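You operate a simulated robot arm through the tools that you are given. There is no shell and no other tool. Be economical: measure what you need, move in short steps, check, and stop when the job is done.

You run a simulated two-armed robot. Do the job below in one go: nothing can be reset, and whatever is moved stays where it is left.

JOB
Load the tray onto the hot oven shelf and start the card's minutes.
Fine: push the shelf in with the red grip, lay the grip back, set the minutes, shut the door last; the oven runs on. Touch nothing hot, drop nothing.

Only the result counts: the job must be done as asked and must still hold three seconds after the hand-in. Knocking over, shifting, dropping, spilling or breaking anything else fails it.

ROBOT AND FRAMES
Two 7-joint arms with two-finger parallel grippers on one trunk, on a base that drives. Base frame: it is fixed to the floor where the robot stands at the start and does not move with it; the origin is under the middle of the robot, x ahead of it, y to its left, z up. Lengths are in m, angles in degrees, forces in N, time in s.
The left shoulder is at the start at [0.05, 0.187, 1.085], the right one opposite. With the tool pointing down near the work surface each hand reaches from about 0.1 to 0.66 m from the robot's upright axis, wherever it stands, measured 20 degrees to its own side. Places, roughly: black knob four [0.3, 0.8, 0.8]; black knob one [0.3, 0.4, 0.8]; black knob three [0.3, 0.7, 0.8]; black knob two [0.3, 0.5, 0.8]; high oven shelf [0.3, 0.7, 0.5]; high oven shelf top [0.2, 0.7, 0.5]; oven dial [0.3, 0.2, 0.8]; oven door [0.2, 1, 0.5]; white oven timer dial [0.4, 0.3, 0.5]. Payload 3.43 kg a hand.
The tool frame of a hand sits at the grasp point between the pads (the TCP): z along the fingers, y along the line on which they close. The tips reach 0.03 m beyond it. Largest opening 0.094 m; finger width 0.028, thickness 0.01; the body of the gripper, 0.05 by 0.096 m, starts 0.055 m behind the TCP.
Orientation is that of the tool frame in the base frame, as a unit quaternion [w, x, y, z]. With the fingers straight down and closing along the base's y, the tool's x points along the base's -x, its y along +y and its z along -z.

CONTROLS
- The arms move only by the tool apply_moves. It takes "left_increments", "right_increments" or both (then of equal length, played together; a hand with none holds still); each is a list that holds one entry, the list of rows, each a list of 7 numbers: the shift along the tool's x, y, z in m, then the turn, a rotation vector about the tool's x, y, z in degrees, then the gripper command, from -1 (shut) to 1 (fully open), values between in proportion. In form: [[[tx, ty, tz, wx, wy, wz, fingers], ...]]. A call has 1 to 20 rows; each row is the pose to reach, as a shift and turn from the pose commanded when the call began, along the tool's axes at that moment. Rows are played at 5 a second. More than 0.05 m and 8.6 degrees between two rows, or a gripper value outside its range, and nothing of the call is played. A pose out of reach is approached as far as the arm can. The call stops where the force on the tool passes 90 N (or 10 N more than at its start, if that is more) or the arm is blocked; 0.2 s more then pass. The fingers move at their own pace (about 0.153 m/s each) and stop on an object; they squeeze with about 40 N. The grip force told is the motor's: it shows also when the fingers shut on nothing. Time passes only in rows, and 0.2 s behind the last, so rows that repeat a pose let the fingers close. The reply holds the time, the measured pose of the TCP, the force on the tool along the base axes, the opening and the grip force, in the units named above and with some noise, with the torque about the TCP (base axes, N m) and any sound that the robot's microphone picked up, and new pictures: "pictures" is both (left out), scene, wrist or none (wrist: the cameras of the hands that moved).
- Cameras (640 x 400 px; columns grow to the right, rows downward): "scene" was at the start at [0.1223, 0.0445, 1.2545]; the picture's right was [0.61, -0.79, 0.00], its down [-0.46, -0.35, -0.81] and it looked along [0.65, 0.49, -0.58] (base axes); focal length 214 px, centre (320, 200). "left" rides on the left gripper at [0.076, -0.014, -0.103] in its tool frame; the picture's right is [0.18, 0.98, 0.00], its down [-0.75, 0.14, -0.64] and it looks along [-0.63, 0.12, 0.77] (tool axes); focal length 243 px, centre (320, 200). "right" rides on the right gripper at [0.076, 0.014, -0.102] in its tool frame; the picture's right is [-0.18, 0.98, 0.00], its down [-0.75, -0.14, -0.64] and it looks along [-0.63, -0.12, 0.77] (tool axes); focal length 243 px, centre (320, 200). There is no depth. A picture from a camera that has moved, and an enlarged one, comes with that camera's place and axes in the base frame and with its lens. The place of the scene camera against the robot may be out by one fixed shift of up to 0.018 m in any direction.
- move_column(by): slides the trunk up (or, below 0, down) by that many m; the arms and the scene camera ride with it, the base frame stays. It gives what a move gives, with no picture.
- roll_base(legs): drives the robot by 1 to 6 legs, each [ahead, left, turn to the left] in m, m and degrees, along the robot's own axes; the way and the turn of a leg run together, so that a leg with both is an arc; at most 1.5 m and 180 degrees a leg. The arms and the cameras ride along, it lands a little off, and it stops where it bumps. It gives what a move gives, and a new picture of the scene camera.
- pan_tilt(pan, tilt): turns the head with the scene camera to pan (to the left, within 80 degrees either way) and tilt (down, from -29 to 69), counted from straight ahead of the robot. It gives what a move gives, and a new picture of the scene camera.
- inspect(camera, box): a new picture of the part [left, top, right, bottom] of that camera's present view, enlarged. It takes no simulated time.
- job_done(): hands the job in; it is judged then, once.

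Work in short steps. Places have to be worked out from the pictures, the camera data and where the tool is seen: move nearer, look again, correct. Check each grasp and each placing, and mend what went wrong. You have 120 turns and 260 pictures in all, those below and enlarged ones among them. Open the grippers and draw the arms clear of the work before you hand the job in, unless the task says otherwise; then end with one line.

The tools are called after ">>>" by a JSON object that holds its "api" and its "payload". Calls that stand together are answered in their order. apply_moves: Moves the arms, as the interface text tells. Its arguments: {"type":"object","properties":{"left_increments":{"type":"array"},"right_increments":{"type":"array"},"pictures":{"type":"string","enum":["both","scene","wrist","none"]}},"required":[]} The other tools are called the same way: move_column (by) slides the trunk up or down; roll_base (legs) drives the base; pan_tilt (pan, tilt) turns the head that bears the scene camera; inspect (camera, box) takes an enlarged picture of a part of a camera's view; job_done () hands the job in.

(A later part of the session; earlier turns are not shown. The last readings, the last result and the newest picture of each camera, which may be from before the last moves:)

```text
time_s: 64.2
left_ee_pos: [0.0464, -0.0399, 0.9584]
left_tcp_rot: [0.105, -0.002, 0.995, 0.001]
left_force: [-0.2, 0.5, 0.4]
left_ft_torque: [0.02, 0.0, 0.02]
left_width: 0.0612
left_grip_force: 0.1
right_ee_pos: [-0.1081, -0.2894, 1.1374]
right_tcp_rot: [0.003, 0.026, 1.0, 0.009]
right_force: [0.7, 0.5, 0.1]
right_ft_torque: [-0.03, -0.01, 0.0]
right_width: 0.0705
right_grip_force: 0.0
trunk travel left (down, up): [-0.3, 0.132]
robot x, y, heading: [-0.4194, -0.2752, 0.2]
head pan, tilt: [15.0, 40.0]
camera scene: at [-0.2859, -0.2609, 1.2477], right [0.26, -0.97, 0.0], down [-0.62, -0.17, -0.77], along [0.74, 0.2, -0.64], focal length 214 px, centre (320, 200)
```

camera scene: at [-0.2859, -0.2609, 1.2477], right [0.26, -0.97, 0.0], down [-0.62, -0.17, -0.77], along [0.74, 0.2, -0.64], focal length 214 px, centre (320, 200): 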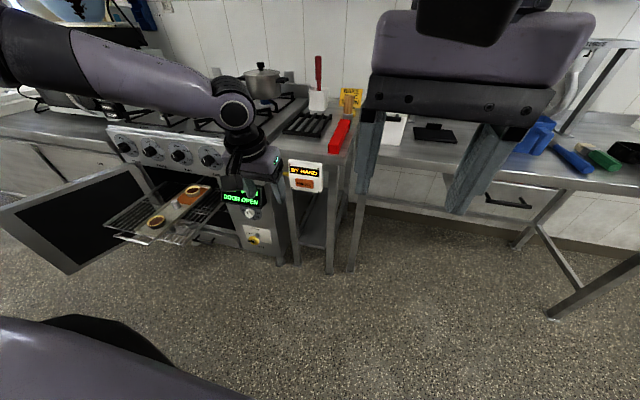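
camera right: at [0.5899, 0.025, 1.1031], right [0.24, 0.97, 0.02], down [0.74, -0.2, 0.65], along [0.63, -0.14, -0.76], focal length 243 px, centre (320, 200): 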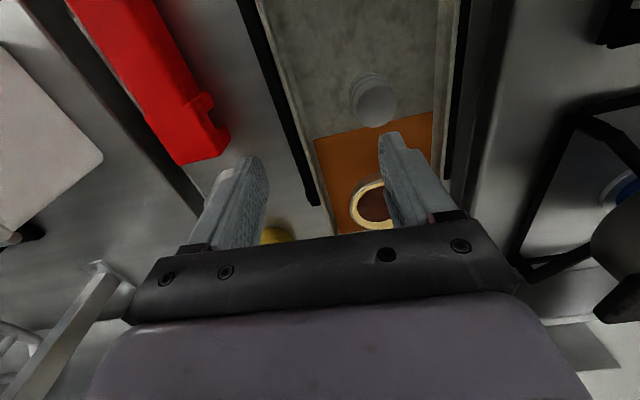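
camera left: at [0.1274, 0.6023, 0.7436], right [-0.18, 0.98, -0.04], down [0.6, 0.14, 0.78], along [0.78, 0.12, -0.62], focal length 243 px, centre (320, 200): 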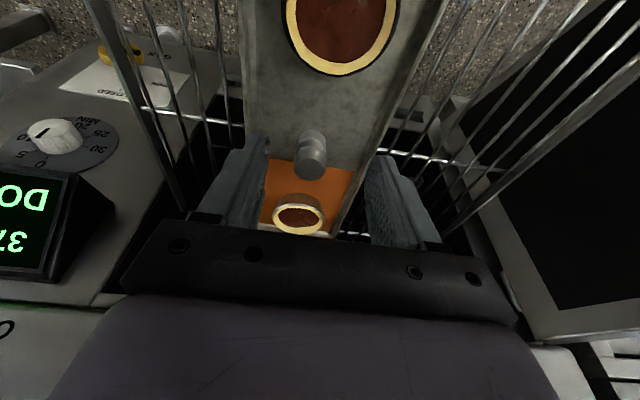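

I raise the left hand, straighten it to vertical, and drive forward so its camera looks on the grip.

>>> {"api": "apply_moves", "payload": {"left_increments": [[[-0.009, 0, -0.045, 0, 4, 0, 1], [-0.018, -0.02, -0.088, 0, 8, 0, 1], [-0.018, -0.04, -0.12, 0, 12, 0, 1]]], "pictures": "none"}}

>>> {"api": "roll_base", "payload": {"legs": [[0.33, -0.04, 0]]}}

>>> {"api": "inspect", "payload": {"camera": "left", "box": [0, 0, 640, 400]}}

```text
time_s: 65.0
left_ee_pos: [0.04, -0.0807, 1.0807]
left_tcp_rot: [-0.001, -0.003, 1.0, 0.0]
left_force: [-0.1, 0.0, -0.7]
left_ft_torque: [0.02, 0.01, 0.0]
left_width: 0.094
left_grip_force: 0.1
right_ee_pos: [-0.1081, -0.2895, 1.1383]
right_tcp_rot: [0.002, 0.026, 1.0, 0.009]
right_force: [0.3, 0.3, 0.4]
right_ft_torque: [0.0, -0.01, -0.03]
right_width: 0.0704
right_grip_force: 0.1
trunk travel left (down, up): [-0.3, 0.132]
robot x, y, heading: [-0.4237, -0.2737, 0.1]
head pan, tilt: [15.0, 40.0]
```

```text
time_s: 67.2
left_ee_pos: [0.3653, -0.1202, 1.0803]
left_tcp_rot: [0.0, -0.001, 1.0, 0.001]
left_force: [0.4, 0.7, -0.6]
left_ft_torque: [-0.02, 0.02, 0.0]
left_width: 0.0942
left_grip_force: 0.0
right_ee_pos: [0.2172, -0.3317, 1.1375]
right_tcp_rot: [0.004, 0.027, 1.0, 0.009]
right_force: [0.2, -0.7, 0.1]
right_ft_torque: [-0.02, 0.04, 0.02]
right_width: 0.0707
right_grip_force: 0.0
trunk travel left (down, up): [-0.3, 0.132]
robot x, y, heading: [-0.0905, -0.3172, -0.1]
head pan, tilt: [15.0, 40.0]
camera scene: at [0.0392, -0.3012, 1.2476], right [0.26, -0.97, 0.0], down [-0.62, -0.17, -0.77], along [0.74, 0.2, -0.64], focal length 214 px, centre (320, 200)
```

scene: 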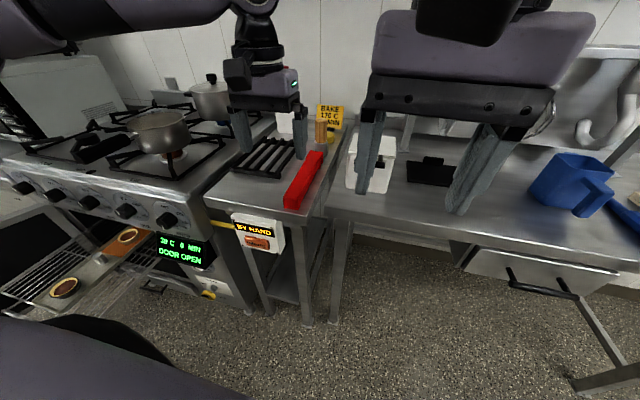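

```text
1.00 times, centred on (320, 200) of left (not enlarged: the box is as wide or as high as the picture)
camera zoom: at [0.2885, -0.1358, 1.183], right [-0.19, 0.98, 0.0], down [0.75, 0.14, 0.64], along [0.63, 0.12, -0.77], focal length 243 px, centre (320, 200)
```

zoom: 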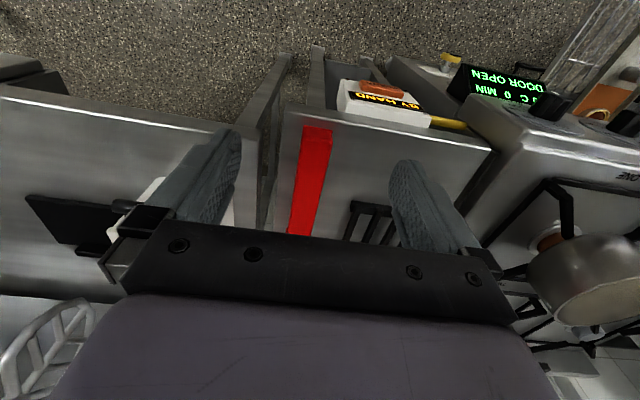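

I move the left hand 0.1 m ahead and slightly lower to view the grip closely.

>>> {"api": "apply_moves", "payload": {"left_increments": [[[-0.035, 0, 0, 0, 0, 0, 1], [-0.07, 0, 0, 0, 0, 0, 1], [-0.1, 0, 0.02, 0, 0, 0, 1]]], "pictures": "wrist"}}

>>> {"api": "inspect", "payload": {"camera": "scene", "box": [200, 110, 360, 260]}}

>>> {"api": "inspect", "payload": {"camera": "left", "box": [220, 20, 420, 240]}}

```text
time_s: 68.0
left_ee_pos: [0.4203, -0.0885, 1.0471]
left_tcp_rot: [0.001, -0.001, 1.0, 0.0]
left_force: [-0.6, 0.7, 0.9]
left_ft_torque: [0.01, -0.01, -0.01]
left_width: 0.0938
left_grip_force: 0.0
left hand out of reach, approached as far as the arm can: row 1, 2, 3
right_ee_pos: [0.2166, -0.3306, 1.1375]
right_tcp_rot: [0.003, 0.027, 1.0, 0.009]
right_force: [0.1, -0.4, -1.1]
right_ft_torque: [-0.04, 0.0, -0.01]
right_width: 0.0707
right_grip_force: 0.0
trunk travel left (down, up): [-0.3, 0.132]
robot x, y, heading: [-0.0976, -0.3115, -0.1]
head pan, tilt: [15.0, 40.0]
camera left: at [0.3436, -0.1032, 1.151], right [-0.19, 0.98, 0.0], down [0.75, 0.14, 0.64], along [0.63, 0.12, -0.77], focal length 243 px, centre (320, 200)
```

left: 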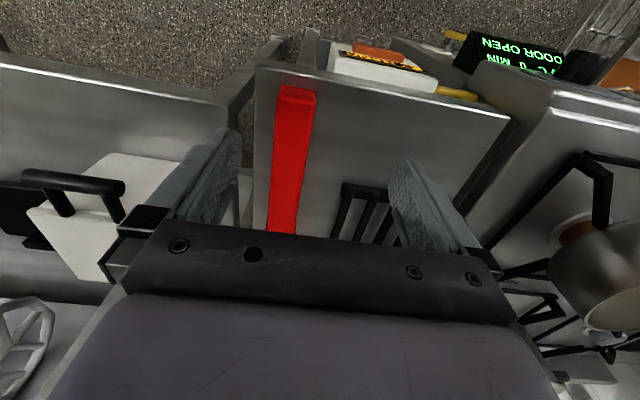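

```text
2.67 times, centred on (280, 185) of scene
camera zoom: at [0.039, -0.3007, 1.2476], right [0.26, -0.97, 0.0], down [-0.62, -0.17, -0.77], along [0.74, 0.2, -0.64], focal length 572 px, centre (427, 240)
```

zoom: 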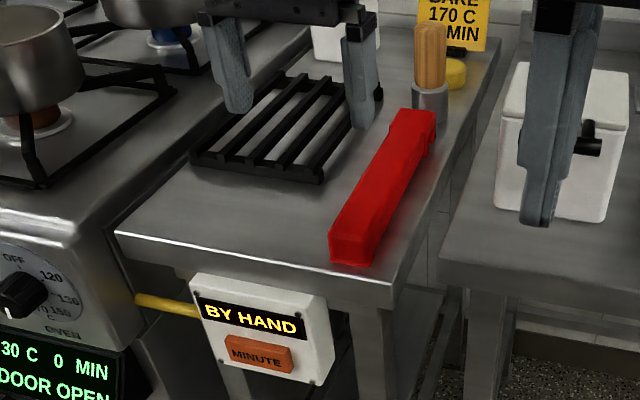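

```text
1.82 times, centred on (320, 130) of left
camera zoom: at [0.3436, -0.1032, 1.151], right [-0.19, 0.98, 0.0], down [0.75, 0.14, 0.64], along [0.63, 0.12, -0.77], focal length 441 px, centre (320, 327)
```

zoom: 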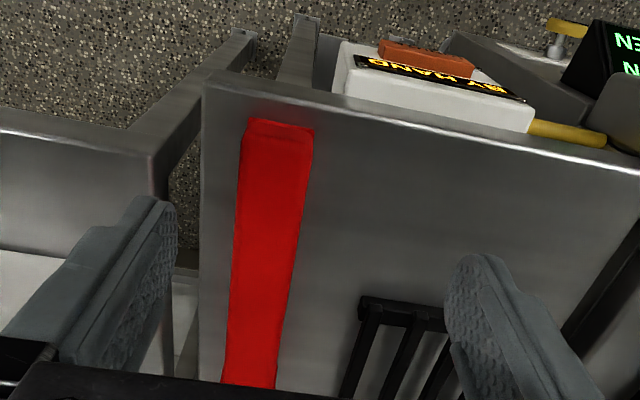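

The grip lies along x at y≈-0.112 from x≈0.423 to 0.65, top z≈0.90. I roll ahead 0.06 m and place the hand over its near part.

>>> {"api": "roll_base", "payload": {"legs": [[0.06, 0, 0]]}}

>>> {"api": "apply_moves", "payload": {"left_increments": [[[0.0, -0.022, 0.03, 0, 0, 0, 1], [0.0, -0.022, 0.07, 0, 0, 0, 1]]], "pictures": "wrist"}}

>>> {"api": "inspect", "payload": {"camera": "left", "box": [200, 0, 420, 240]}}

```text
time_s: 69.0
left_ee_pos: [0.4789, -0.0891, 1.0477]
left_tcp_rot: [0.0, 0.0, 1.0, 0.001]
left_force: [0.9, -0.6, 0.1]
left_ft_torque: [0.05, -0.03, 0.02]
left_width: 0.0939
left_grip_force: 0.0
right_ee_pos: [0.2758, -0.3301, 1.1376]
right_tcp_rot: [0.005, 0.026, 1.0, 0.008]
right_force: [0.4, -0.4, 0.1]
right_ft_torque: [0.01, 0.01, -0.03]
right_width: 0.0707
right_grip_force: 0.1
trunk travel left (down, up): [-0.3, 0.132]
robot x, y, heading: [-0.0342, -0.3132, -0.4]
head pan, tilt: [15.0, 40.0]
camera scene: at [0.0989, -0.3013, 1.2475], right [0.26, -0.97, 0.0], down [-0.62, -0.17, -0.77], along [0.74, 0.2, -0.64], focal length 214 px, centre (320, 200)
```

scene: 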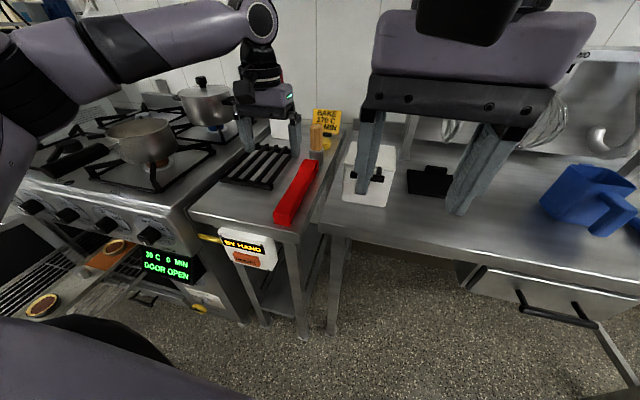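

```text
time_s: 69.5
left_ee_pos: [0.4727, -0.1047, 0.9781]
left_tcp_rot: [0.001, -0.001, 1.0, -0.001]
left_force: [-0.2, -0.4, 0.8]
left_ft_torque: [-0.03, 0.01, 0.01]
left_width: 0.0938
left_grip_force: 0.0
left hand out of reach, approached as far as the arm can: row 1, 2
right_ee_pos: [0.2748, -0.3303, 1.1384]
right_tcp_rot: [0.004, 0.027, 1.0, 0.009]
right_force: [-0.6, -0.7, 0.8]
right_ft_torque: [-0.02, 0.01, 0.0]
right_width: 0.0707
right_grip_force: 0.1
trunk travel left (down, up): [-0.3, 0.132]
robot x, y, heading: [-0.0396, -0.3161, -0.3]
head pan, tilt: [15.0, 40.0]
camera left: at [0.3964, -0.1198, 1.0817], right [-0.19, 0.98, 0.0], down [0.75, 0.14, 0.64], along [0.63, 0.12, -0.77], focal length 243 px, centre (320, 200)
```

left: 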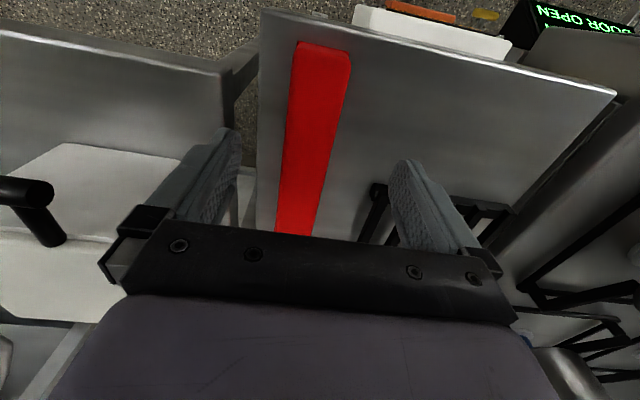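

```text
1.67 times, centred on (310, 120) of left
camera zoom: at [0.3964, -0.1198, 1.0817], right [-0.19, 0.98, 0.0], down [0.75, 0.14, 0.64], along [0.63, 0.12, -0.77], focal length 404 px, centre (337, 333)
```

zoom: 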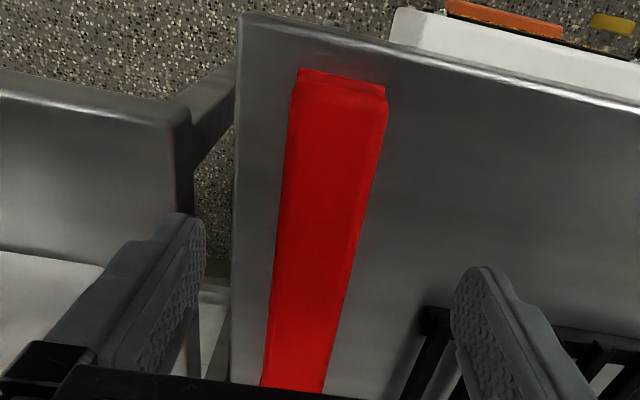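

I roll 0.03 m closer for comfortable reach, then centre on y -0.1125 and descend to z≈0.93.

>>> {"api": "roll_base", "payload": {"legs": [[0.035, 0, 0]]}}

>>> {"api": "apply_moves", "payload": {"left_increments": [[[0.02, -0.008, 0.0, 0, 0, 0, 1], [0.035, -0.008, 0.03, 0, 0, 0, 1], [0.035, -0.008, 0.048, 0, 0, 0, 1]]], "pictures": "wrist"}}

>>> {"api": "inspect", "payload": {"camera": "scene", "box": [220, 80, 360, 240]}}

```text
time_s: 70.4
left_ee_pos: [0.5077, -0.1037, 0.9779]
left_tcp_rot: [0.0, -0.002, 1.0, 0.0]
left_force: [-0.2, 0.3, 0.4]
left_ft_torque: [-0.01, 0.0, 0.0]
left_width: 0.0941
left_grip_force: 0.0
right_ee_pos: [0.3112, -0.3305, 1.1367]
right_tcp_rot: [0.004, 0.027, 1.0, 0.009]
right_force: [-0.1, 0.0, 0.1]
right_ft_torque: [-0.07, 0.02, -0.02]
right_width: 0.0706
right_grip_force: 0.0
trunk travel left (down, up): [-0.3, 0.132]
robot x, y, heading: [0.0018, -0.3152, -0.0]
head pan, tilt: [15.0, 40.0]
camera scene: at [0.1336, -0.3013, 1.2475], right [0.26, -0.97, 0.0], down [-0.62, -0.17, -0.77], along [0.74, 0.2, -0.64], focal length 214 px, centre (320, 200)
```

scene: 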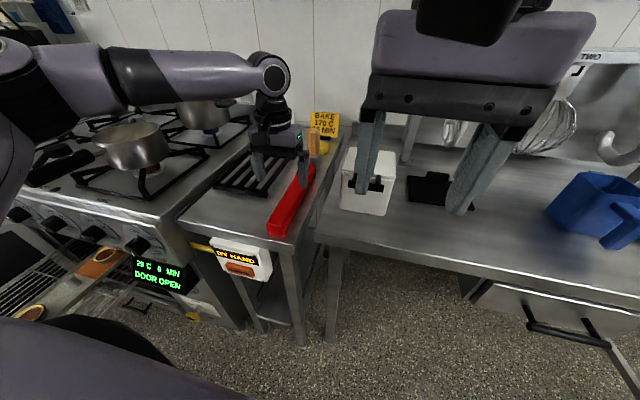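

```text
time_s: 71.2
left_ee_pos: [0.4718, -0.1129, 0.9293]
left_tcp_rot: [0.001, 0.0, 1.0, -0.002]
left_force: [-0.1, -0.2, -0.4]
left_ft_torque: [-0.03, 0.01, -0.04]
left_width: 0.0941
left_grip_force: 0.0
right_ee_pos: [0.3117, -0.3304, 1.1373]
right_tcp_rot: [0.004, 0.027, 1.0, 0.01]
right_force: [0.4, -0.5, 0.4]
right_ft_torque: [-0.01, -0.01, 0.0]
right_width: 0.0704
right_grip_force: 0.0
trunk travel left (down, up): [-0.3, 0.132]
robot x, y, heading: [-0.0043, -0.3134, -0.3]
head pan, tilt: [15.0, 40.0]
camera left: at [0.3953, -0.1284, 1.0335], right [-0.19, 0.98, 0.0], down [0.75, 0.14, 0.64], along [0.63, 0.12, -0.77], focal length 243 px, centre (320, 200)
```

left: 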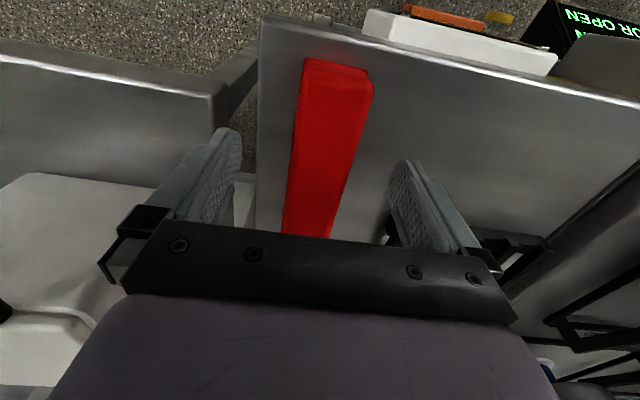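

```text
2.50 times, centred on (290, 160) of scene
camera zoom: at [0.133, -0.3014, 1.2477], right [0.26, -0.97, 0.0], down [-0.62, -0.17, -0.77], along [0.74, 0.2, -0.64], focal length 536 px, centre (395, 300)
```

zoom: 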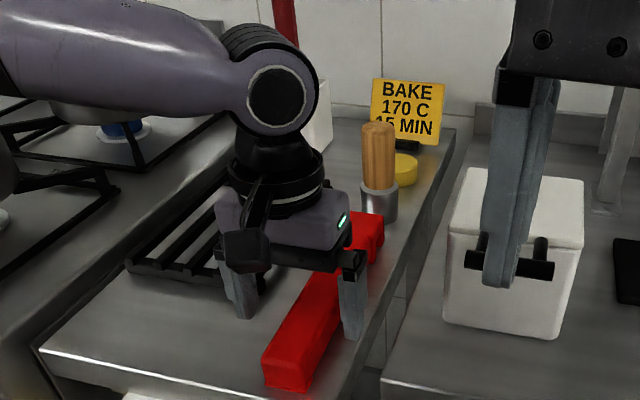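

The fingers straddle the grip. I descend 31 mm and close.

>>> {"api": "apply_moves", "payload": {"left_increments": [[[0, 0, 0.016, 0, 0, 0, 1], [0, 0, 0.031, 0, 0, 0, 1], [0, 0, 0.031, 0, 0, 0, -1], [0, 0, 0.031, 0, 0, 0, -1], [0, 0, 0.031, 0, 0, 0, -1]]], "pictures": "wrist"}}

```text
time_s: 72.4
left_ee_pos: [0.4728, -0.1123, 0.8997]
left_tcp_rot: [0.001, 0.0, 1.0, 0.0]
left_force: [0.0, 2.2, 1.8]
left_ft_torque: [0.06, -0.01, 0.16]
left_width: 0.0452
left_grip_force: 39.9
right_ee_pos: [0.31, -0.3304, 1.1371]
right_tcp_rot: [0.004, 0.027, 1.0, 0.009]
right_force: [0.2, 0.7, 1.1]
right_ft_torque: [-0.01, -0.02, -0.04]
right_width: 0.0705
right_grip_force: 0.0
trunk travel left (down, up): [-0.3, 0.132]
robot x, y, heading: [0.0001, -0.3115, -0.1]
head pan, tilt: [15.0, 40.0]
camera left: at [0.3957, -0.1278, 1.0028], right [-0.19, 0.98, 0.0], down [0.75, 0.14, 0.64], along [0.63, 0.12, -0.77], focal length 243 px, centre (320, 200)
```

left: 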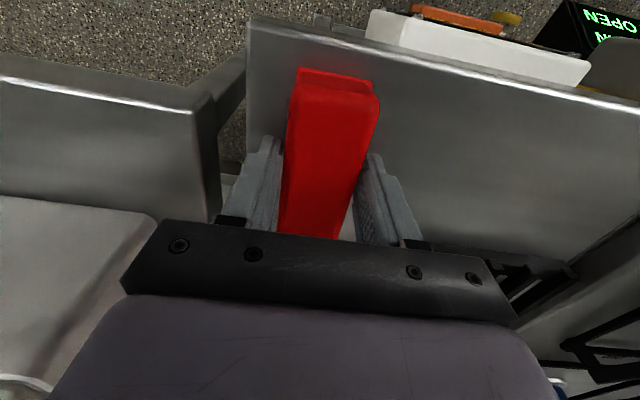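

Gripped (0.045 m wide), no table contact. I lift 0.10 m and check weight and tilt.

>>> {"api": "apply_moves", "payload": {"left_increments": [[[0, 0, -0.015, 0, 0, 0, -1], [0, 0, -0.04, 0, 0, 0, -1], [0, 0, -0.075, 0, 0, 0, -1], [0.01, 0, -0.11, 0, 0, 0, -1]]], "pictures": "both"}}

>>> {"api": "inspect", "payload": {"camera": "scene", "box": [200, 40, 360, 240]}}

```text
time_s: 73.4
left_ee_pos: [0.4629, -0.1144, 1.0094]
left_tcp_rot: [0.001, -0.001, 1.0, -0.001]
left_force: [0.0, 0.1, -1.7]
left_ft_torque: [0.02, 0.12, -0.02]
left_width: 0.0451
left_grip_force: 40.4
right_ee_pos: [0.3097, -0.3308, 1.1378]
right_tcp_rot: [0.003, 0.027, 1.0, 0.009]
right_force: [0.1, -0.2, 0.2]
right_ft_torque: [0.03, 0.0, 0.01]
right_width: 0.0707
right_grip_force: 0.0
trunk travel left (down, up): [-0.3, 0.132]
robot x, y, heading: [-0.0011, -0.316, -0.1]
head pan, tilt: [15.0, 40.0]
camera scene: at [0.1326, -0.3014, 1.2477], right [0.26, -0.97, 0.0], down [-0.62, -0.17, -0.77], along [0.74, 0.2, -0.64], focal length 214 px, centre (320, 200)
camera left: at [0.3859, -0.1282, 1.1133], right [-0.19, 0.98, 0.0], down [0.75, 0.14, 0.64], along [0.63, 0.12, -0.77], focal length 243 px, centre (320, 200)
```

scene: 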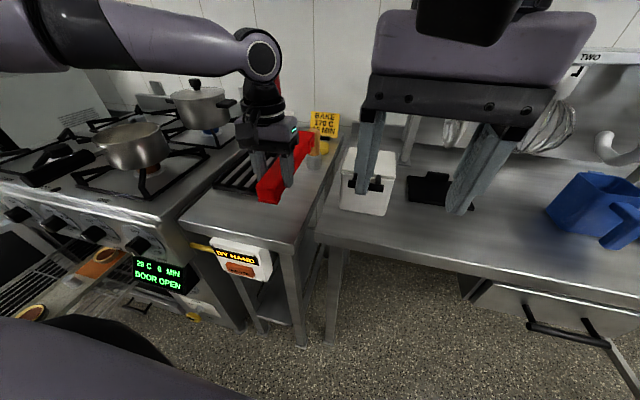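
left: 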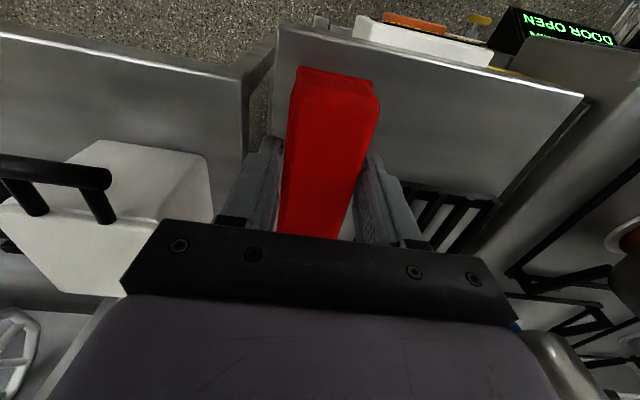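

```text
2.00 times, centred on (280, 140) of scene
camera zoom: at [0.1326, -0.3014, 1.2477], right [0.26, -0.97, 0.0], down [-0.62, -0.17, -0.77], along [0.74, 0.2, -0.64], focal length 429 px, centre (400, 320)
```

zoom: 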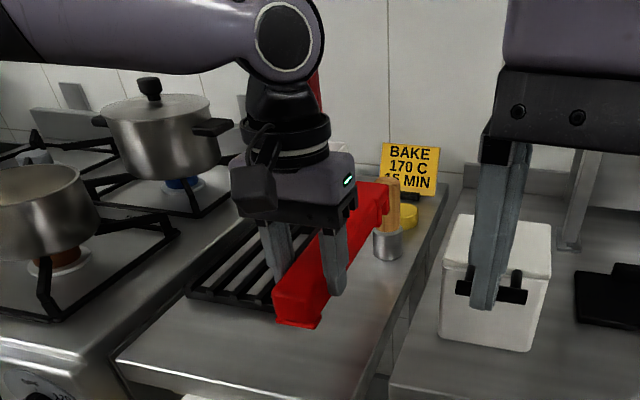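

The grip weighs ~0.17 kg and hangs level. I drive back and left so it faces the shelf's middle, and retract the hand so the grip stays in front of the shelf when lowered.

>>> {"api": "roll_base", "payload": {"legs": [[-0.41, 0, 0], [0, 0.75, 0]]}}

>>> {"api": "apply_moves", "payload": {"left_increments": [[[0.04, 0, 0, 0, 0, 0, -1], [0.08, 0, 0, 0, 0, 0, -1], [0.12, 0, 0, 0, 0, 0, -1], [0.16, 0, 0, 0, 0, 0, -1]]], "pictures": "none"}}

>>> {"api": "pan_tilt", "payload": {"pan": 15, "tilt": 50}}

```text
time_s: 82.5
left_ee_pos: [0.0556, 0.6374, 1.0104]
left_tcp_rot: [0.001, -0.002, 1.0, 0.0]
left_force: [-0.8, 0.1, -1.7]
left_ft_torque: [0.03, 0.11, -0.05]
left_width: 0.0413
left_grip_force: 39.7
right_ee_pos: [-0.0967, 0.4181, 1.1375]
right_tcp_rot: [0.004, 0.025, 1.0, 0.009]
right_force: [0.0, 0.0, 0.6]
right_ft_torque: [0.02, 0.0, 0.0]
right_width: 0.0707
right_grip_force: 0.1
trunk travel left (down, up): [-0.3, 0.132]
robot x, y, heading: [-0.4085, 0.4339, 0.1]
head pan, tilt: [15.0, 40.0]
camera scene: at [-0.2741, 0.4477, 1.2476], right [0.26, -0.97, 0.0], down [-0.62, -0.17, -0.77], along [0.74, 0.2, -0.64], focal length 214 px, centre (320, 200)
```

scene: 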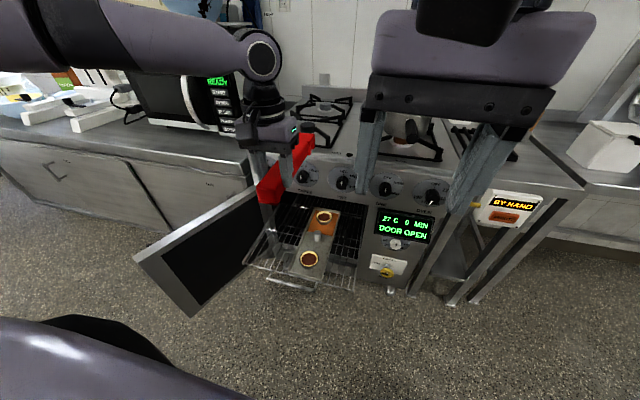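

```text
time_s: 83.5
left_ee_pos: [-0.1069, 0.6357, 1.009]
left_tcp_rot: [0.001, -0.003, 1.0, -0.001]
left_force: [0.1, 0.2, -2.7]
left_ft_torque: [-0.01, 0.12, 0.01]
left_width: 0.0414
left_grip_force: 39.8
right_ee_pos: [-0.0969, 0.42, 1.1378]
right_tcp_rot: [0.004, 0.025, 1.0, 0.009]
right_force: [0.1, 0.8, -0.5]
right_ft_torque: [-0.01, -0.01, 0.02]
right_width: 0.0701
right_grip_force: 0.0
trunk travel left (down, up): [-0.3, 0.132]
robot x, y, heading: [-0.408, 0.4364, 0.1]
head pan, tilt: [15.0, 40.0]
```

```text
time_s: 84.2
left_ee_pos: [-0.1044, 0.6352, 1.0094]
left_tcp_rot: [0.001, -0.003, 1.0, -0.001]
left_force: [0.2, 0.8, -2.2]
left_ft_torque: [0.0, 0.14, 0.0]
left_width: 0.0411
left_grip_force: 39.4
right_ee_pos: [-0.0964, 0.4192, 1.1373]
right_tcp_rot: [0.004, 0.025, 1.0, 0.009]
right_force: [0.5, 0.3, 0.0]
right_ft_torque: [0.03, 0.03, -0.02]
right_width: 0.0707
right_grip_force: 0.1
trunk travel left (down, up): [-0.3, 0.132]
robot x, y, heading: [-0.4084, 0.4342, 0.4]
head pan, tilt: [15.0, 50.0]
camera scene: at [-0.2819, 0.4456, 1.2335], right [0.26, -0.97, 0.0], down [-0.74, -0.2, -0.64], along [0.62, 0.17, -0.77], focal length 214 px, centre (320, 200)
```

scene: 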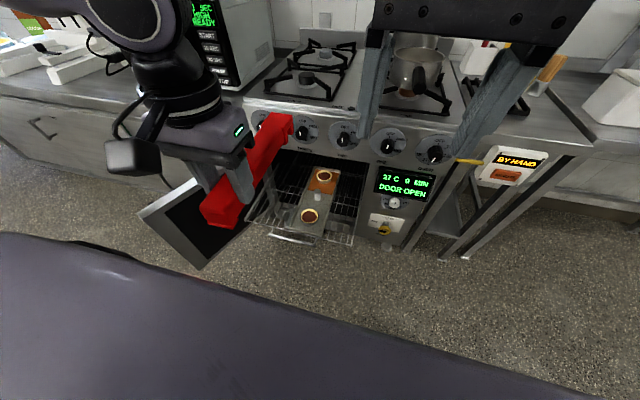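

The grip's far end is ~0.20 m ahead of the hand, so I retract 0.05 m more before lowering the trunk.

>>> {"api": "apply_moves", "payload": {"left_increments": [[[0.025, 0, 0, 0, 0, 0, -1], [0.05, 0, 0, 0, 0, 0, -1]]], "pictures": "none"}}

>>> {"api": "move_column", "payload": {"by": -0.3}}

>>> {"api": "pan_tilt", "payload": {"pan": 25, "tilt": 35}}

```text
time_s: 84.8
left_ee_pos: [-0.1553, 0.6353, 1.0115]
left_tcp_rot: [0.001, -0.003, 1.0, 0.001]
left_force: [-0.2, -0.4, -1.9]
left_ft_torque: [-0.01, 0.14, -0.01]
left_width: 0.0415
left_grip_force: 40.2
right_ee_pos: [-0.0973, 0.4191, 1.1373]
right_tcp_rot: [0.004, 0.026, 1.0, 0.009]
right_force: [0.5, -0.2, 0.1]
right_ft_torque: [0.03, 0.02, 0.02]
right_width: 0.0706
right_grip_force: 0.0
trunk travel left (down, up): [-0.3, 0.132]
robot x, y, heading: [-0.411, 0.4342, 0.1]
head pan, tilt: [15.0, 50.0]
```

```text
time_s: 87.8
left_ee_pos: [-0.1539, 0.6345, 0.7108]
left_tcp_rot: [0.001, -0.003, 1.0, 0.001]
left_force: [-0.3, -0.3, -2.1]
left_ft_torque: [-0.04, 0.13, 0.0]
left_width: 0.0413
left_grip_force: 40.0
right_ee_pos: [-0.0964, 0.42, 0.8378]
right_tcp_rot: [0.003, 0.025, 1.0, 0.008]
right_force: [-0.1, -0.4, -0.7]
right_ft_torque: [-0.01, 0.03, 0.02]
right_width: 0.0702
right_grip_force: 0.0
trunk travel left (down, up): [0.0, 0.432]
robot x, y, heading: [-0.4039, 0.4332, -0.1]
head pan, tilt: [15.0, 50.0]
```

```text
time_s: 88.6
left_ee_pos: [-0.1547, 0.6368, 0.7093]
left_tcp_rot: [0.0, -0.003, 1.0, 0.0]
left_force: [0.3, 0.5, -1.8]
left_ft_torque: [0.01, 0.12, 0.01]
left_width: 0.0411
left_grip_force: 40.2
right_ee_pos: [-0.0971, 0.4189, 0.8387]
right_tcp_rot: [0.004, 0.026, 1.0, 0.009]
right_force: [0.7, 0.8, 0.0]
right_ft_torque: [0.0, -0.03, 0.01]
right_width: 0.0704
right_grip_force: 0.0
trunk travel left (down, up): [0.0, 0.432]
robot x, y, heading: [-0.4051, 0.435, 0.1]
head pan, tilt: [25.0, 35.0]
camera scene: at [-0.2765, 0.4628, 0.9551], right [0.42, -0.91, 0.0], down [-0.52, -0.24, -0.82], along [0.74, 0.35, -0.57], focal length 214 px, centre (320, 200)
```

scene: 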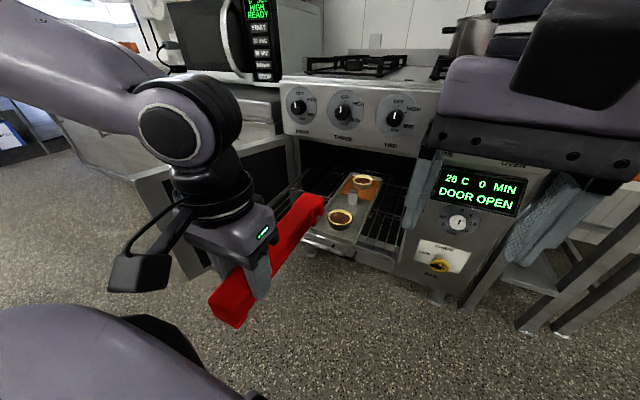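

Now I lower the grip to shelf height (TCP z≈0.552) in front of the shelf.

>>> {"api": "apply_moves", "payload": {"left_increments": [[[0, 0, 0.045, 0, 0, 0, -1], [0, 0, 0.09, 0, 0, 0, -1], [0, 0, 0.13, 0, 0, 0, -1], [0, 0, 0.157, 0, 0, 0, -1]]], "pictures": "scene"}}

>>> {"api": "inspect", "payload": {"camera": "scene", "box": [200, 160, 420, 350]}}

>>> {"api": "inspect", "payload": {"camera": "left", "box": [0, 0, 640, 400]}}

```text
time_s: 89.6
left_ee_pos: [-0.1494, 0.634, 0.5511]
left_tcp_rot: [0.001, -0.003, 1.0, 0.0]
left_force: [-0.1, -0.8, -2.2]
left_ft_torque: [0.0, 0.16, 0.0]
left_width: 0.0415
left_grip_force: 39.9
left hand out of reach, approached as far as the arm can: row 2, 3, 4
right_ee_pos: [-0.0963, 0.4188, 0.8375]
right_tcp_rot: [0.003, 0.026, 1.0, 0.009]
right_force: [0.2, -0.1, -0.8]
right_ft_torque: [-0.03, 0.0, -0.02]
right_width: 0.0705
right_grip_force: 0.1
trunk travel left (down, up): [0.0, 0.432]
robot x, y, heading: [-0.4079, 0.4338, 0.4]
head pan, tilt: [25.0, 35.0]
camera scene: at [-0.2766, 0.4628, 0.9552], right [0.42, -0.91, 0.0], down [-0.52, -0.24, -0.82], along [0.74, 0.35, -0.57], focal length 214 px, centre (320, 200)
```

scene: 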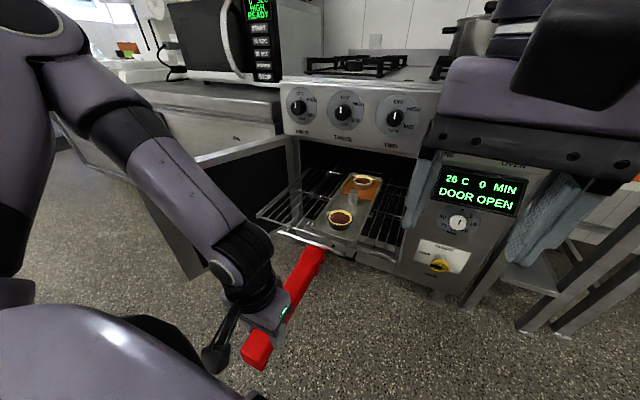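

```text
2.11 times, centred on (310, 255) of scene
camera zoom: at [-0.2766, 0.4628, 0.9552], right [0.42, -0.91, 0.0], down [-0.52, -0.24, -0.82], along [0.74, 0.35, -0.57], focal length 452 px, centre (341, 84)
```

zoom: 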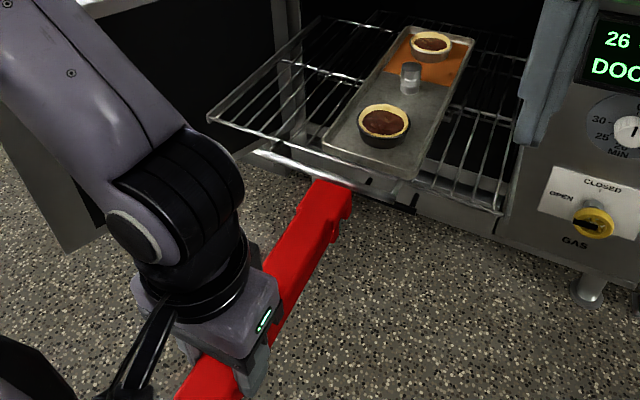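

```text
1.00 times, centred on (320, 200) of left (not enlarged: the box is as wide or as high as the picture)
camera zoom: at [-0.2257, 0.619, 0.6552], right [-0.19, 0.98, 0.0], down [0.75, 0.15, 0.64], along [0.63, 0.12, -0.77], focal length 243 px, centre (320, 200)
```

zoom: 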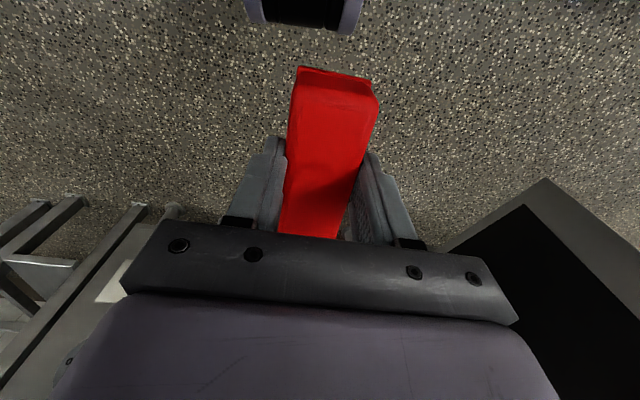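

The grip end is ~0.05 m in front of the shelf's front wire, level with it and near its middle. I push gently forward 0.12 m and check.

>>> {"api": "apply_moves", "payload": {"left_increments": [[[-0.02, 0, 0, 0, 0, 0, -1], [-0.04, 0, 0, 0, 0, 0, -1], [-0.055, 0, 0, 0, 0, 0, -1], [-0.07, 0, 0, 0, 0, 0, -1], [-0.085, 0, 0, 0, 0, 0, -1], [-0.1, 0, 0, 0, 0, 0, -1], [-0.12, 0, 0, 0, 0, 0, -1]]], "pictures": "scene"}}

>>> {"api": "inspect", "payload": {"camera": "scene", "box": [200, 160, 420, 350]}}

```text
time_s: 91.2
left_ee_pos: [-0.0289, 0.6341, 0.5526]
left_tcp_rot: [0.003, -0.002, 1.0, 0.0]
left_force: [0.3, 0.0, -1.2]
left_ft_torque: [-0.02, 0.12, -0.02]
left_width: 0.0414
left_grip_force: 40.1
right_ee_pos: [-0.0961, 0.4184, 0.837]
right_tcp_rot: [0.004, 0.025, 1.0, 0.009]
right_force: [1.1, -1.0, -0.2]
right_ft_torque: [-0.02, -0.04, -0.03]
right_width: 0.0704
right_grip_force: 0.0
trunk travel left (down, up): [0.0, 0.432]
robot x, y, heading: [-0.4091, 0.4316, 0.3]
head pan, tilt: [25.0, 35.0]
camera scene: at [-0.2765, 0.4628, 0.9552], right [0.42, -0.91, 0.0], down [-0.52, -0.24, -0.82], along [0.74, 0.35, -0.57], focal length 214 px, centre (320, 200)
```

scene: 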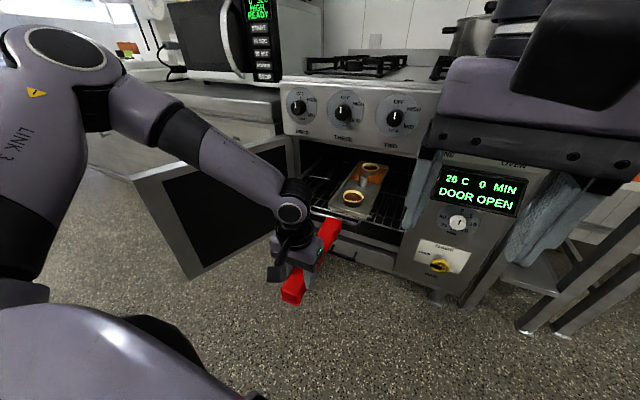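

```text
2.11 times, centred on (310, 255) of scene
camera zoom: at [-0.2765, 0.4628, 0.9552], right [0.42, -0.91, 0.0], down [-0.52, -0.24, -0.82], along [0.74, 0.35, -0.57], focal length 452 px, centre (341, 84)
```

zoom: 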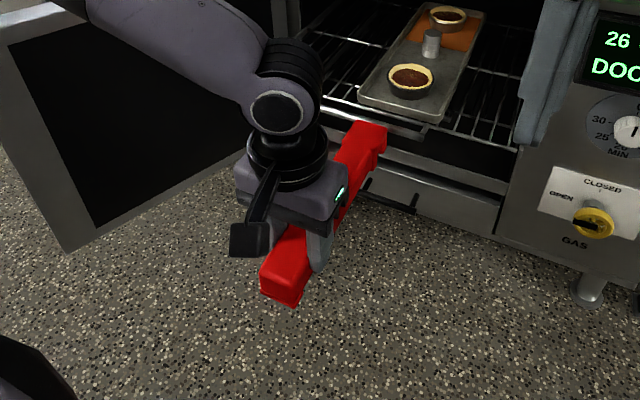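

The shelf and tray slide smoothly. I continue another 0.14 m.

>>> {"api": "apply_moves", "payload": {"left_increments": [[[-0.02, 0, 0, 0, 0, 0, -1], [-0.04, 0, 0, 0, 0, 0, -1], [-0.06, 0, 0, 0, 0, 0, -1], [-0.08, 0, 0, 0, 0, 0, -1], [-0.1, 0, 0, 0, 0, 0, -1], [-0.12, 0, 0, 0, 0, 0, -1], [-0.14, 0, 0, 0, 0, 0, -1]]], "pictures": "scene"}}

>>> {"api": "inspect", "payload": {"camera": "scene", "box": [240, 120, 460, 310]}}

```text
time_s: 92.8
left_ee_pos: [0.082, 0.6637, 0.5701]
left_tcp_rot: [0.001, -0.003, 1.0, -0.001]
left_force: [0.0, 1.0, -2.8]
left_ft_torque: [-0.03, 0.12, 0.01]
left_width: 0.0418
left_grip_force: 39.9
left hand out of reach, approached as far as the arm can: row 4, 5, 6, 7
right_ee_pos: [-0.0966, 0.4199, 0.8375]
right_tcp_rot: [0.004, 0.026, 1.0, 0.008]
right_force: [0.4, 0.4, -0.1]
right_ft_torque: [-0.01, 0.01, 0.02]
right_width: 0.0704
right_grip_force: 0.1
trunk travel left (down, up): [0.0, 0.432]
robot x, y, heading: [-0.4102, 0.4328, 0.3]
head pan, tilt: [25.0, 35.0]
camera scene: at [-0.2765, 0.4629, 0.9552], right [0.42, -0.91, 0.0], down [-0.52, -0.24, -0.82], along [0.74, 0.35, -0.57], focal length 214 px, centre (320, 200)
```

scene: 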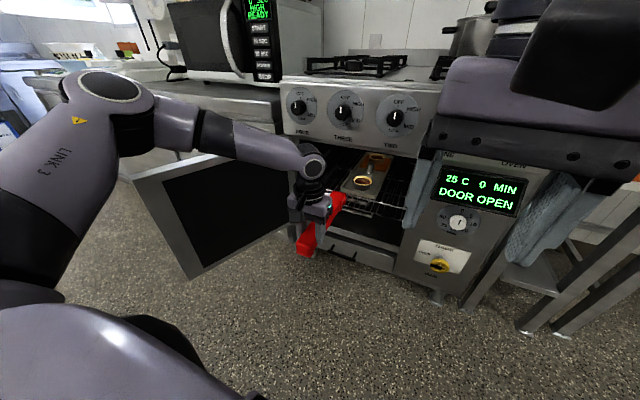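

```text
2.11 times, centred on (350, 215) of scene
camera zoom: at [-0.2765, 0.4629, 0.9552], right [0.42, -0.91, 0.0], down [-0.52, -0.24, -0.82], along [0.74, 0.35, -0.57], focal length 452 px, centre (257, 168)
```

zoom: 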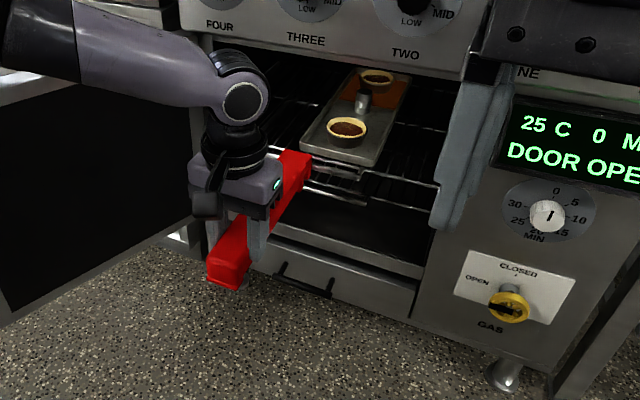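

The arm drifted at its reach limit. I retract the grip, restore y/z, bring the base 0.15 m closer, and will push the rest with the arm in easy range.

>>> {"api": "apply_moves", "payload": {"left_increments": [[[0.04, 0, 0, 0, 0, 0, -1], [0.08, -0.015, 0.01, 0, 0, 0, -1], [0.12, -0.03, 0.018, 0, 0, 0, -1], [0.17, -0.03, 0.018, 0, 0, 0, -1]]], "pictures": "none"}}

>>> {"api": "roll_base", "payload": {"legs": [[0.15, 0, 0]]}}

>>> {"api": "inspect", "payload": {"camera": "scene", "box": [200, 180, 420, 370]}}

```text
time_s: 93.8
left_ee_pos: [-0.0887, 0.6291, 0.5514]
left_tcp_rot: [0.001, -0.004, 1.0, -0.001]
left_force: [0.6, 0.4, -1.6]
left_ft_torque: [-0.01, 0.14, 0.01]
left_width: 0.0413
left_grip_force: 39.8
right_ee_pos: [-0.0967, 0.4188, 0.838]
right_tcp_rot: [0.003, 0.025, 1.0, 0.009]
right_force: [-0.4, -0.1, 0.6]
right_ft_torque: [0.0, 0.03, -0.03]
right_width: 0.0706
right_grip_force: 0.0
trunk travel left (down, up): [0.0, 0.432]
robot x, y, heading: [-0.4085, 0.4371, 0.1]
head pan, tilt: [25.0, 35.0]
```

```text
time_s: 95.2
left_ee_pos: [0.0603, 0.6307, 0.552]
left_tcp_rot: [0.001, -0.002, 1.0, -0.001]
left_force: [0.4, -0.3, -2.2]
left_ft_torque: [0.01, 0.13, 0.02]
left_width: 0.0413
left_grip_force: 39.5
right_ee_pos: [0.0516, 0.4189, 0.8374]
right_tcp_rot: [0.004, 0.025, 1.0, 0.009]
right_force: [-0.1, 0.2, -0.9]
right_ft_torque: [-0.01, 0.01, -0.02]
right_width: 0.0705
right_grip_force: 0.1
trunk travel left (down, up): [0.0, 0.432]
robot x, y, heading: [-0.2625, 0.433, 0.3]
head pan, tilt: [25.0, 35.0]
camera scene: at [-0.1279, 0.4632, 0.9552], right [0.42, -0.91, 0.0], down [-0.52, -0.24, -0.82], along [0.74, 0.35, -0.57], focal length 214 px, centre (320, 200)
```

scene: 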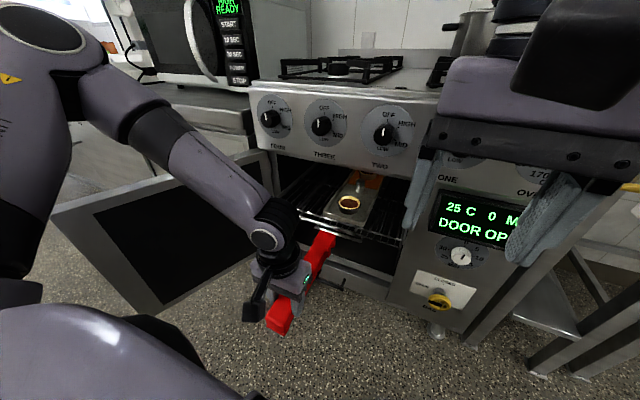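

```text
2.11 times, centred on (310, 275) of scene
camera zoom: at [-0.1279, 0.4632, 0.9552], right [0.42, -0.91, 0.0], down [-0.52, -0.24, -0.82], along [0.74, 0.35, -0.57], focal length 452 px, centre (341, 42)
```

zoom: 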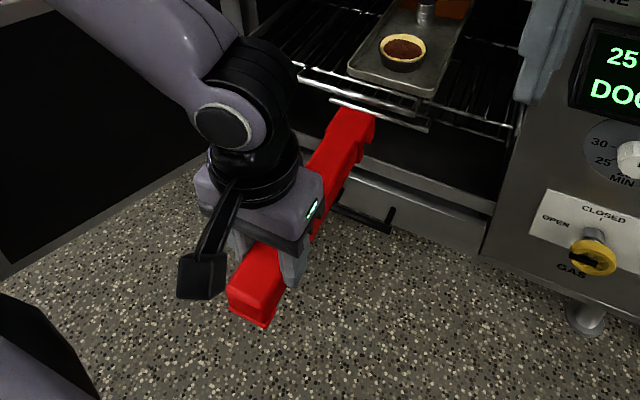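

The grip end meets the shelf's front bar squarely. I push on with the arm, 0.12 m.

>>> {"api": "apply_moves", "payload": {"left_increments": [[[-0.02, 0, 0, 0, 0, 0, -1], [-0.04, 0, 0, 0, 0, 0, -1], [-0.06, 0, 0, 0, 0, 0, -1], [-0.075, 0, 0, 0, 0, 0, -1], [-0.09, 0, 0, 0, 0, 0, -1], [-0.105, 0, 0, 0, 0, 0, -1], [-0.12, 0, 0, 0, 0, 0, -1]]], "pictures": "scene"}}

>>> {"api": "inspect", "payload": {"camera": "scene", "box": [240, 150, 440, 320]}}

```text
time_s: 96.8
left_ee_pos: [0.1811, 0.6314, 0.5509]
left_tcp_rot: [0.003, -0.003, 1.0, -0.001]
left_force: [-0.1, 0.4, -0.8]
left_ft_torque: [-0.03, 0.14, -0.01]
left_width: 0.0413
left_grip_force: 39.6
right_ee_pos: [0.0512, 0.419, 0.8374]
right_tcp_rot: [0.004, 0.025, 1.0, 0.009]
right_force: [0.7, 0.6, -0.2]
right_ft_torque: [0.01, 0.03, -0.03]
right_width: 0.0704
right_grip_force: 0.1
trunk travel left (down, up): [0.0, 0.432]
robot x, y, heading: [-0.2619, 0.4379, 0.2]
head pan, tilt: [25.0, 35.0]
camera scene: at [-0.1278, 0.4632, 0.9552], right [0.42, -0.91, 0.0], down [-0.52, -0.24, -0.82], along [0.74, 0.35, -0.57], focal length 214 px, centre (320, 200)
```

scene: 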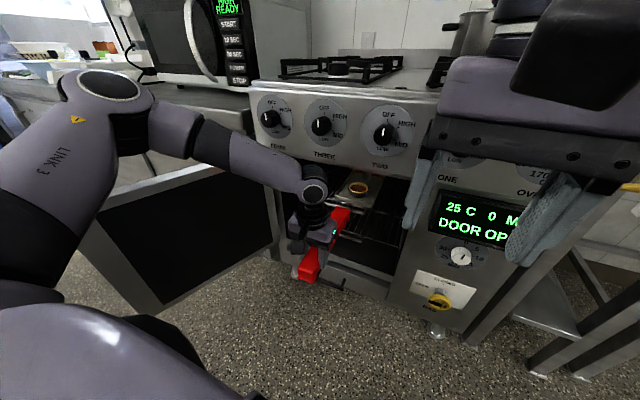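

```text
2.35 times, centred on (340, 235) of scene
camera zoom: at [-0.1278, 0.4632, 0.9552], right [0.42, -0.91, 0.0], down [-0.52, -0.24, -0.82], along [0.74, 0.35, -0.57], focal length 505 px, centre (273, 118)
```

zoom: 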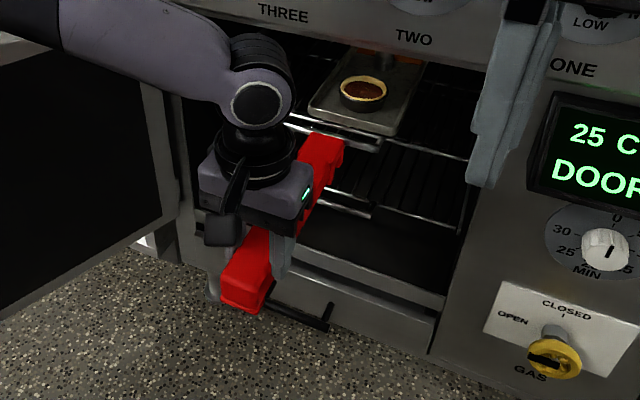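

Force is tiny; the shelf isn't at its stop. I push up to 0.06 m further, watching for resistance.

>>> {"api": "apply_moves", "payload": {"left_increments": [[[-0.012, 0, 0, 0, 0, 0, -1], [-0.024, 0, 0, 0, 0, 0, -1], [-0.036, 0, 0, 0, 0, 0, -1]]], "pictures": "scene"}}

>>> {"api": "inspect", "payload": {"camera": "scene", "box": [240, 150, 440, 320]}}

```text
time_s: 97.6
left_ee_pos: [0.1956, 0.6413, 0.5584]
left_tcp_rot: [-0.009, 0.002, 1.0, -0.001]
left_force: [-47.2, -9.6, 3.5]
left_ft_torque: [-0.06, -0.05, -0.92]
left_width: 0.0412
left_grip_force: 40.2
left hand out of reach, approached as far as the arm can: row 1, 2, 3
right_ee_pos: [0.0502, 0.4196, 0.8385]
right_tcp_rot: [0.005, 0.026, 1.0, 0.008]
right_force: [0.7, -0.3, 0.3]
right_ft_torque: [0.0, 0.0, 0.02]
right_width: 0.0704
right_grip_force: 0.0
trunk travel left (down, up): [0.0, 0.432]
robot x, y, heading: [-0.2584, 0.4339, 0.1]
head pan, tilt: [25.0, 35.0]
camera scene: at [-0.1302, 0.4627, 0.9556], right [0.42, -0.91, 0.0], down [-0.52, -0.24, -0.82], along [0.74, 0.35, -0.57], focal length 214 px, centre (320, 200)
```

scene: 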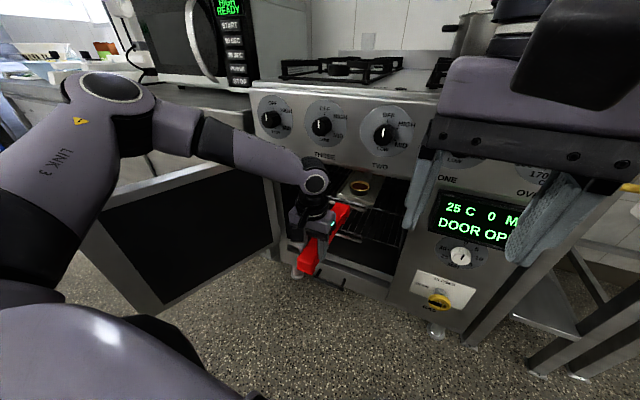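

```text
2.35 times, centred on (340, 235) of scene
camera zoom: at [-0.1302, 0.4627, 0.9556], right [0.42, -0.91, 0.0], down [-0.52, -0.24, -0.82], along [0.74, 0.35, -0.57], focal length 505 px, centre (273, 118)
```

zoom: 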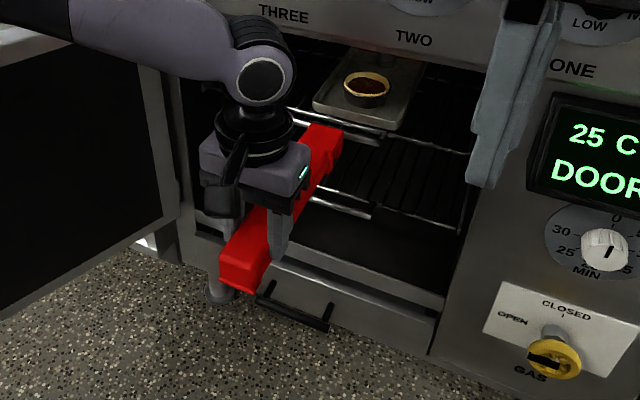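

47 N resistance at grip end x≈0.395: the shelf has reached its stop. I withdraw the grip 0.16 m and look.

>>> {"api": "apply_moves", "payload": {"left_increments": [[[0.03, -0.005, 0, 0, 0, 0, -1], [0.07, -0.005, 0, 0, 0, 0, -1], [0.11, -0.005, 0, 0, 0, 0, -1], [0.16, -0.005, 0, 0, 0, 0, -1]]], "pictures": "none"}}

>>> {"api": "roll_base", "payload": {"legs": [[-0.15, 0, 0]]}}

>>> {"api": "inspect", "payload": {"camera": "scene", "box": [240, 120, 440, 290]}}

```text
time_s: 98.6
left_ee_pos: [0.045, 0.6378, 0.5596]
left_tcp_rot: [0.001, -0.004, 1.0, -0.001]
left_force: [0.7, -1.3, -1.4]
left_ft_torque: [0.01, 0.13, 0.0]
left_width: 0.0412
left_grip_force: 39.9
right_ee_pos: [0.0529, 0.4191, 0.8379]
right_tcp_rot: [0.004, 0.025, 1.0, 0.009]
right_force: [0.9, 0.2, -0.7]
right_ft_torque: [0.02, 0.03, 0.0]
right_width: 0.0706
right_grip_force: 0.0
trunk travel left (down, up): [0.0, 0.432]
robot x, y, heading: [-0.261, 0.4348, 0.3]
head pan, tilt: [25.0, 35.0]
```

```text
time_s: 99.9
left_ee_pos: [-0.1042, 0.6371, 0.5594]
left_tcp_rot: [0.0, -0.002, 1.0, 0.001]
left_force: [0.3, -0.3, -1.3]
left_ft_torque: [0.02, 0.14, -0.01]
left_width: 0.0412
left_grip_force: 39.8
right_ee_pos: [-0.0976, 0.4197, 0.8374]
right_tcp_rot: [0.003, 0.025, 1.0, 0.009]
right_force: [-0.1, -0.6, 0.2]
right_ft_torque: [0.03, 0.01, 0.0]
right_width: 0.0704
right_grip_force: 0.1
trunk travel left (down, up): [0.0, 0.432]
robot x, y, heading: [-0.4079, 0.4327, 0.3]
head pan, tilt: [25.0, 35.0]
camera scene: at [-0.2772, 0.4628, 0.9552], right [0.42, -0.91, 0.0], down [-0.52, -0.24, -0.82], along [0.74, 0.35, -0.57], focal length 214 px, centre (320, 200)
```

scene: 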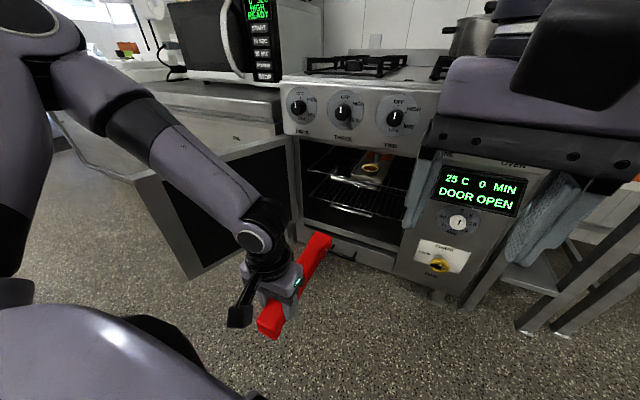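

```text
2.35 times, centred on (340, 205) of scene
camera zoom: at [-0.2772, 0.4628, 0.9552], right [0.42, -0.91, 0.0], down [-0.52, -0.24, -0.82], along [0.74, 0.35, -0.57], focal length 505 px, centre (273, 188)
```

zoom: 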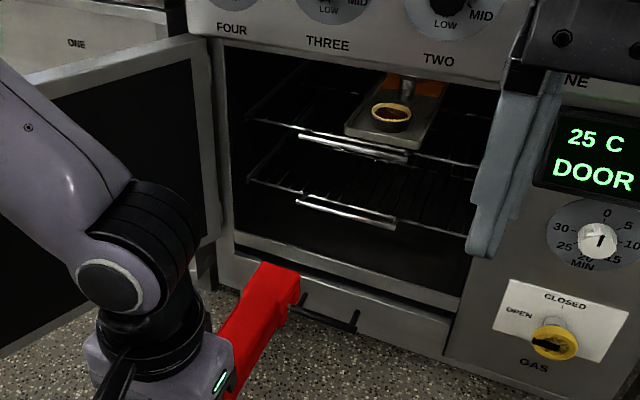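

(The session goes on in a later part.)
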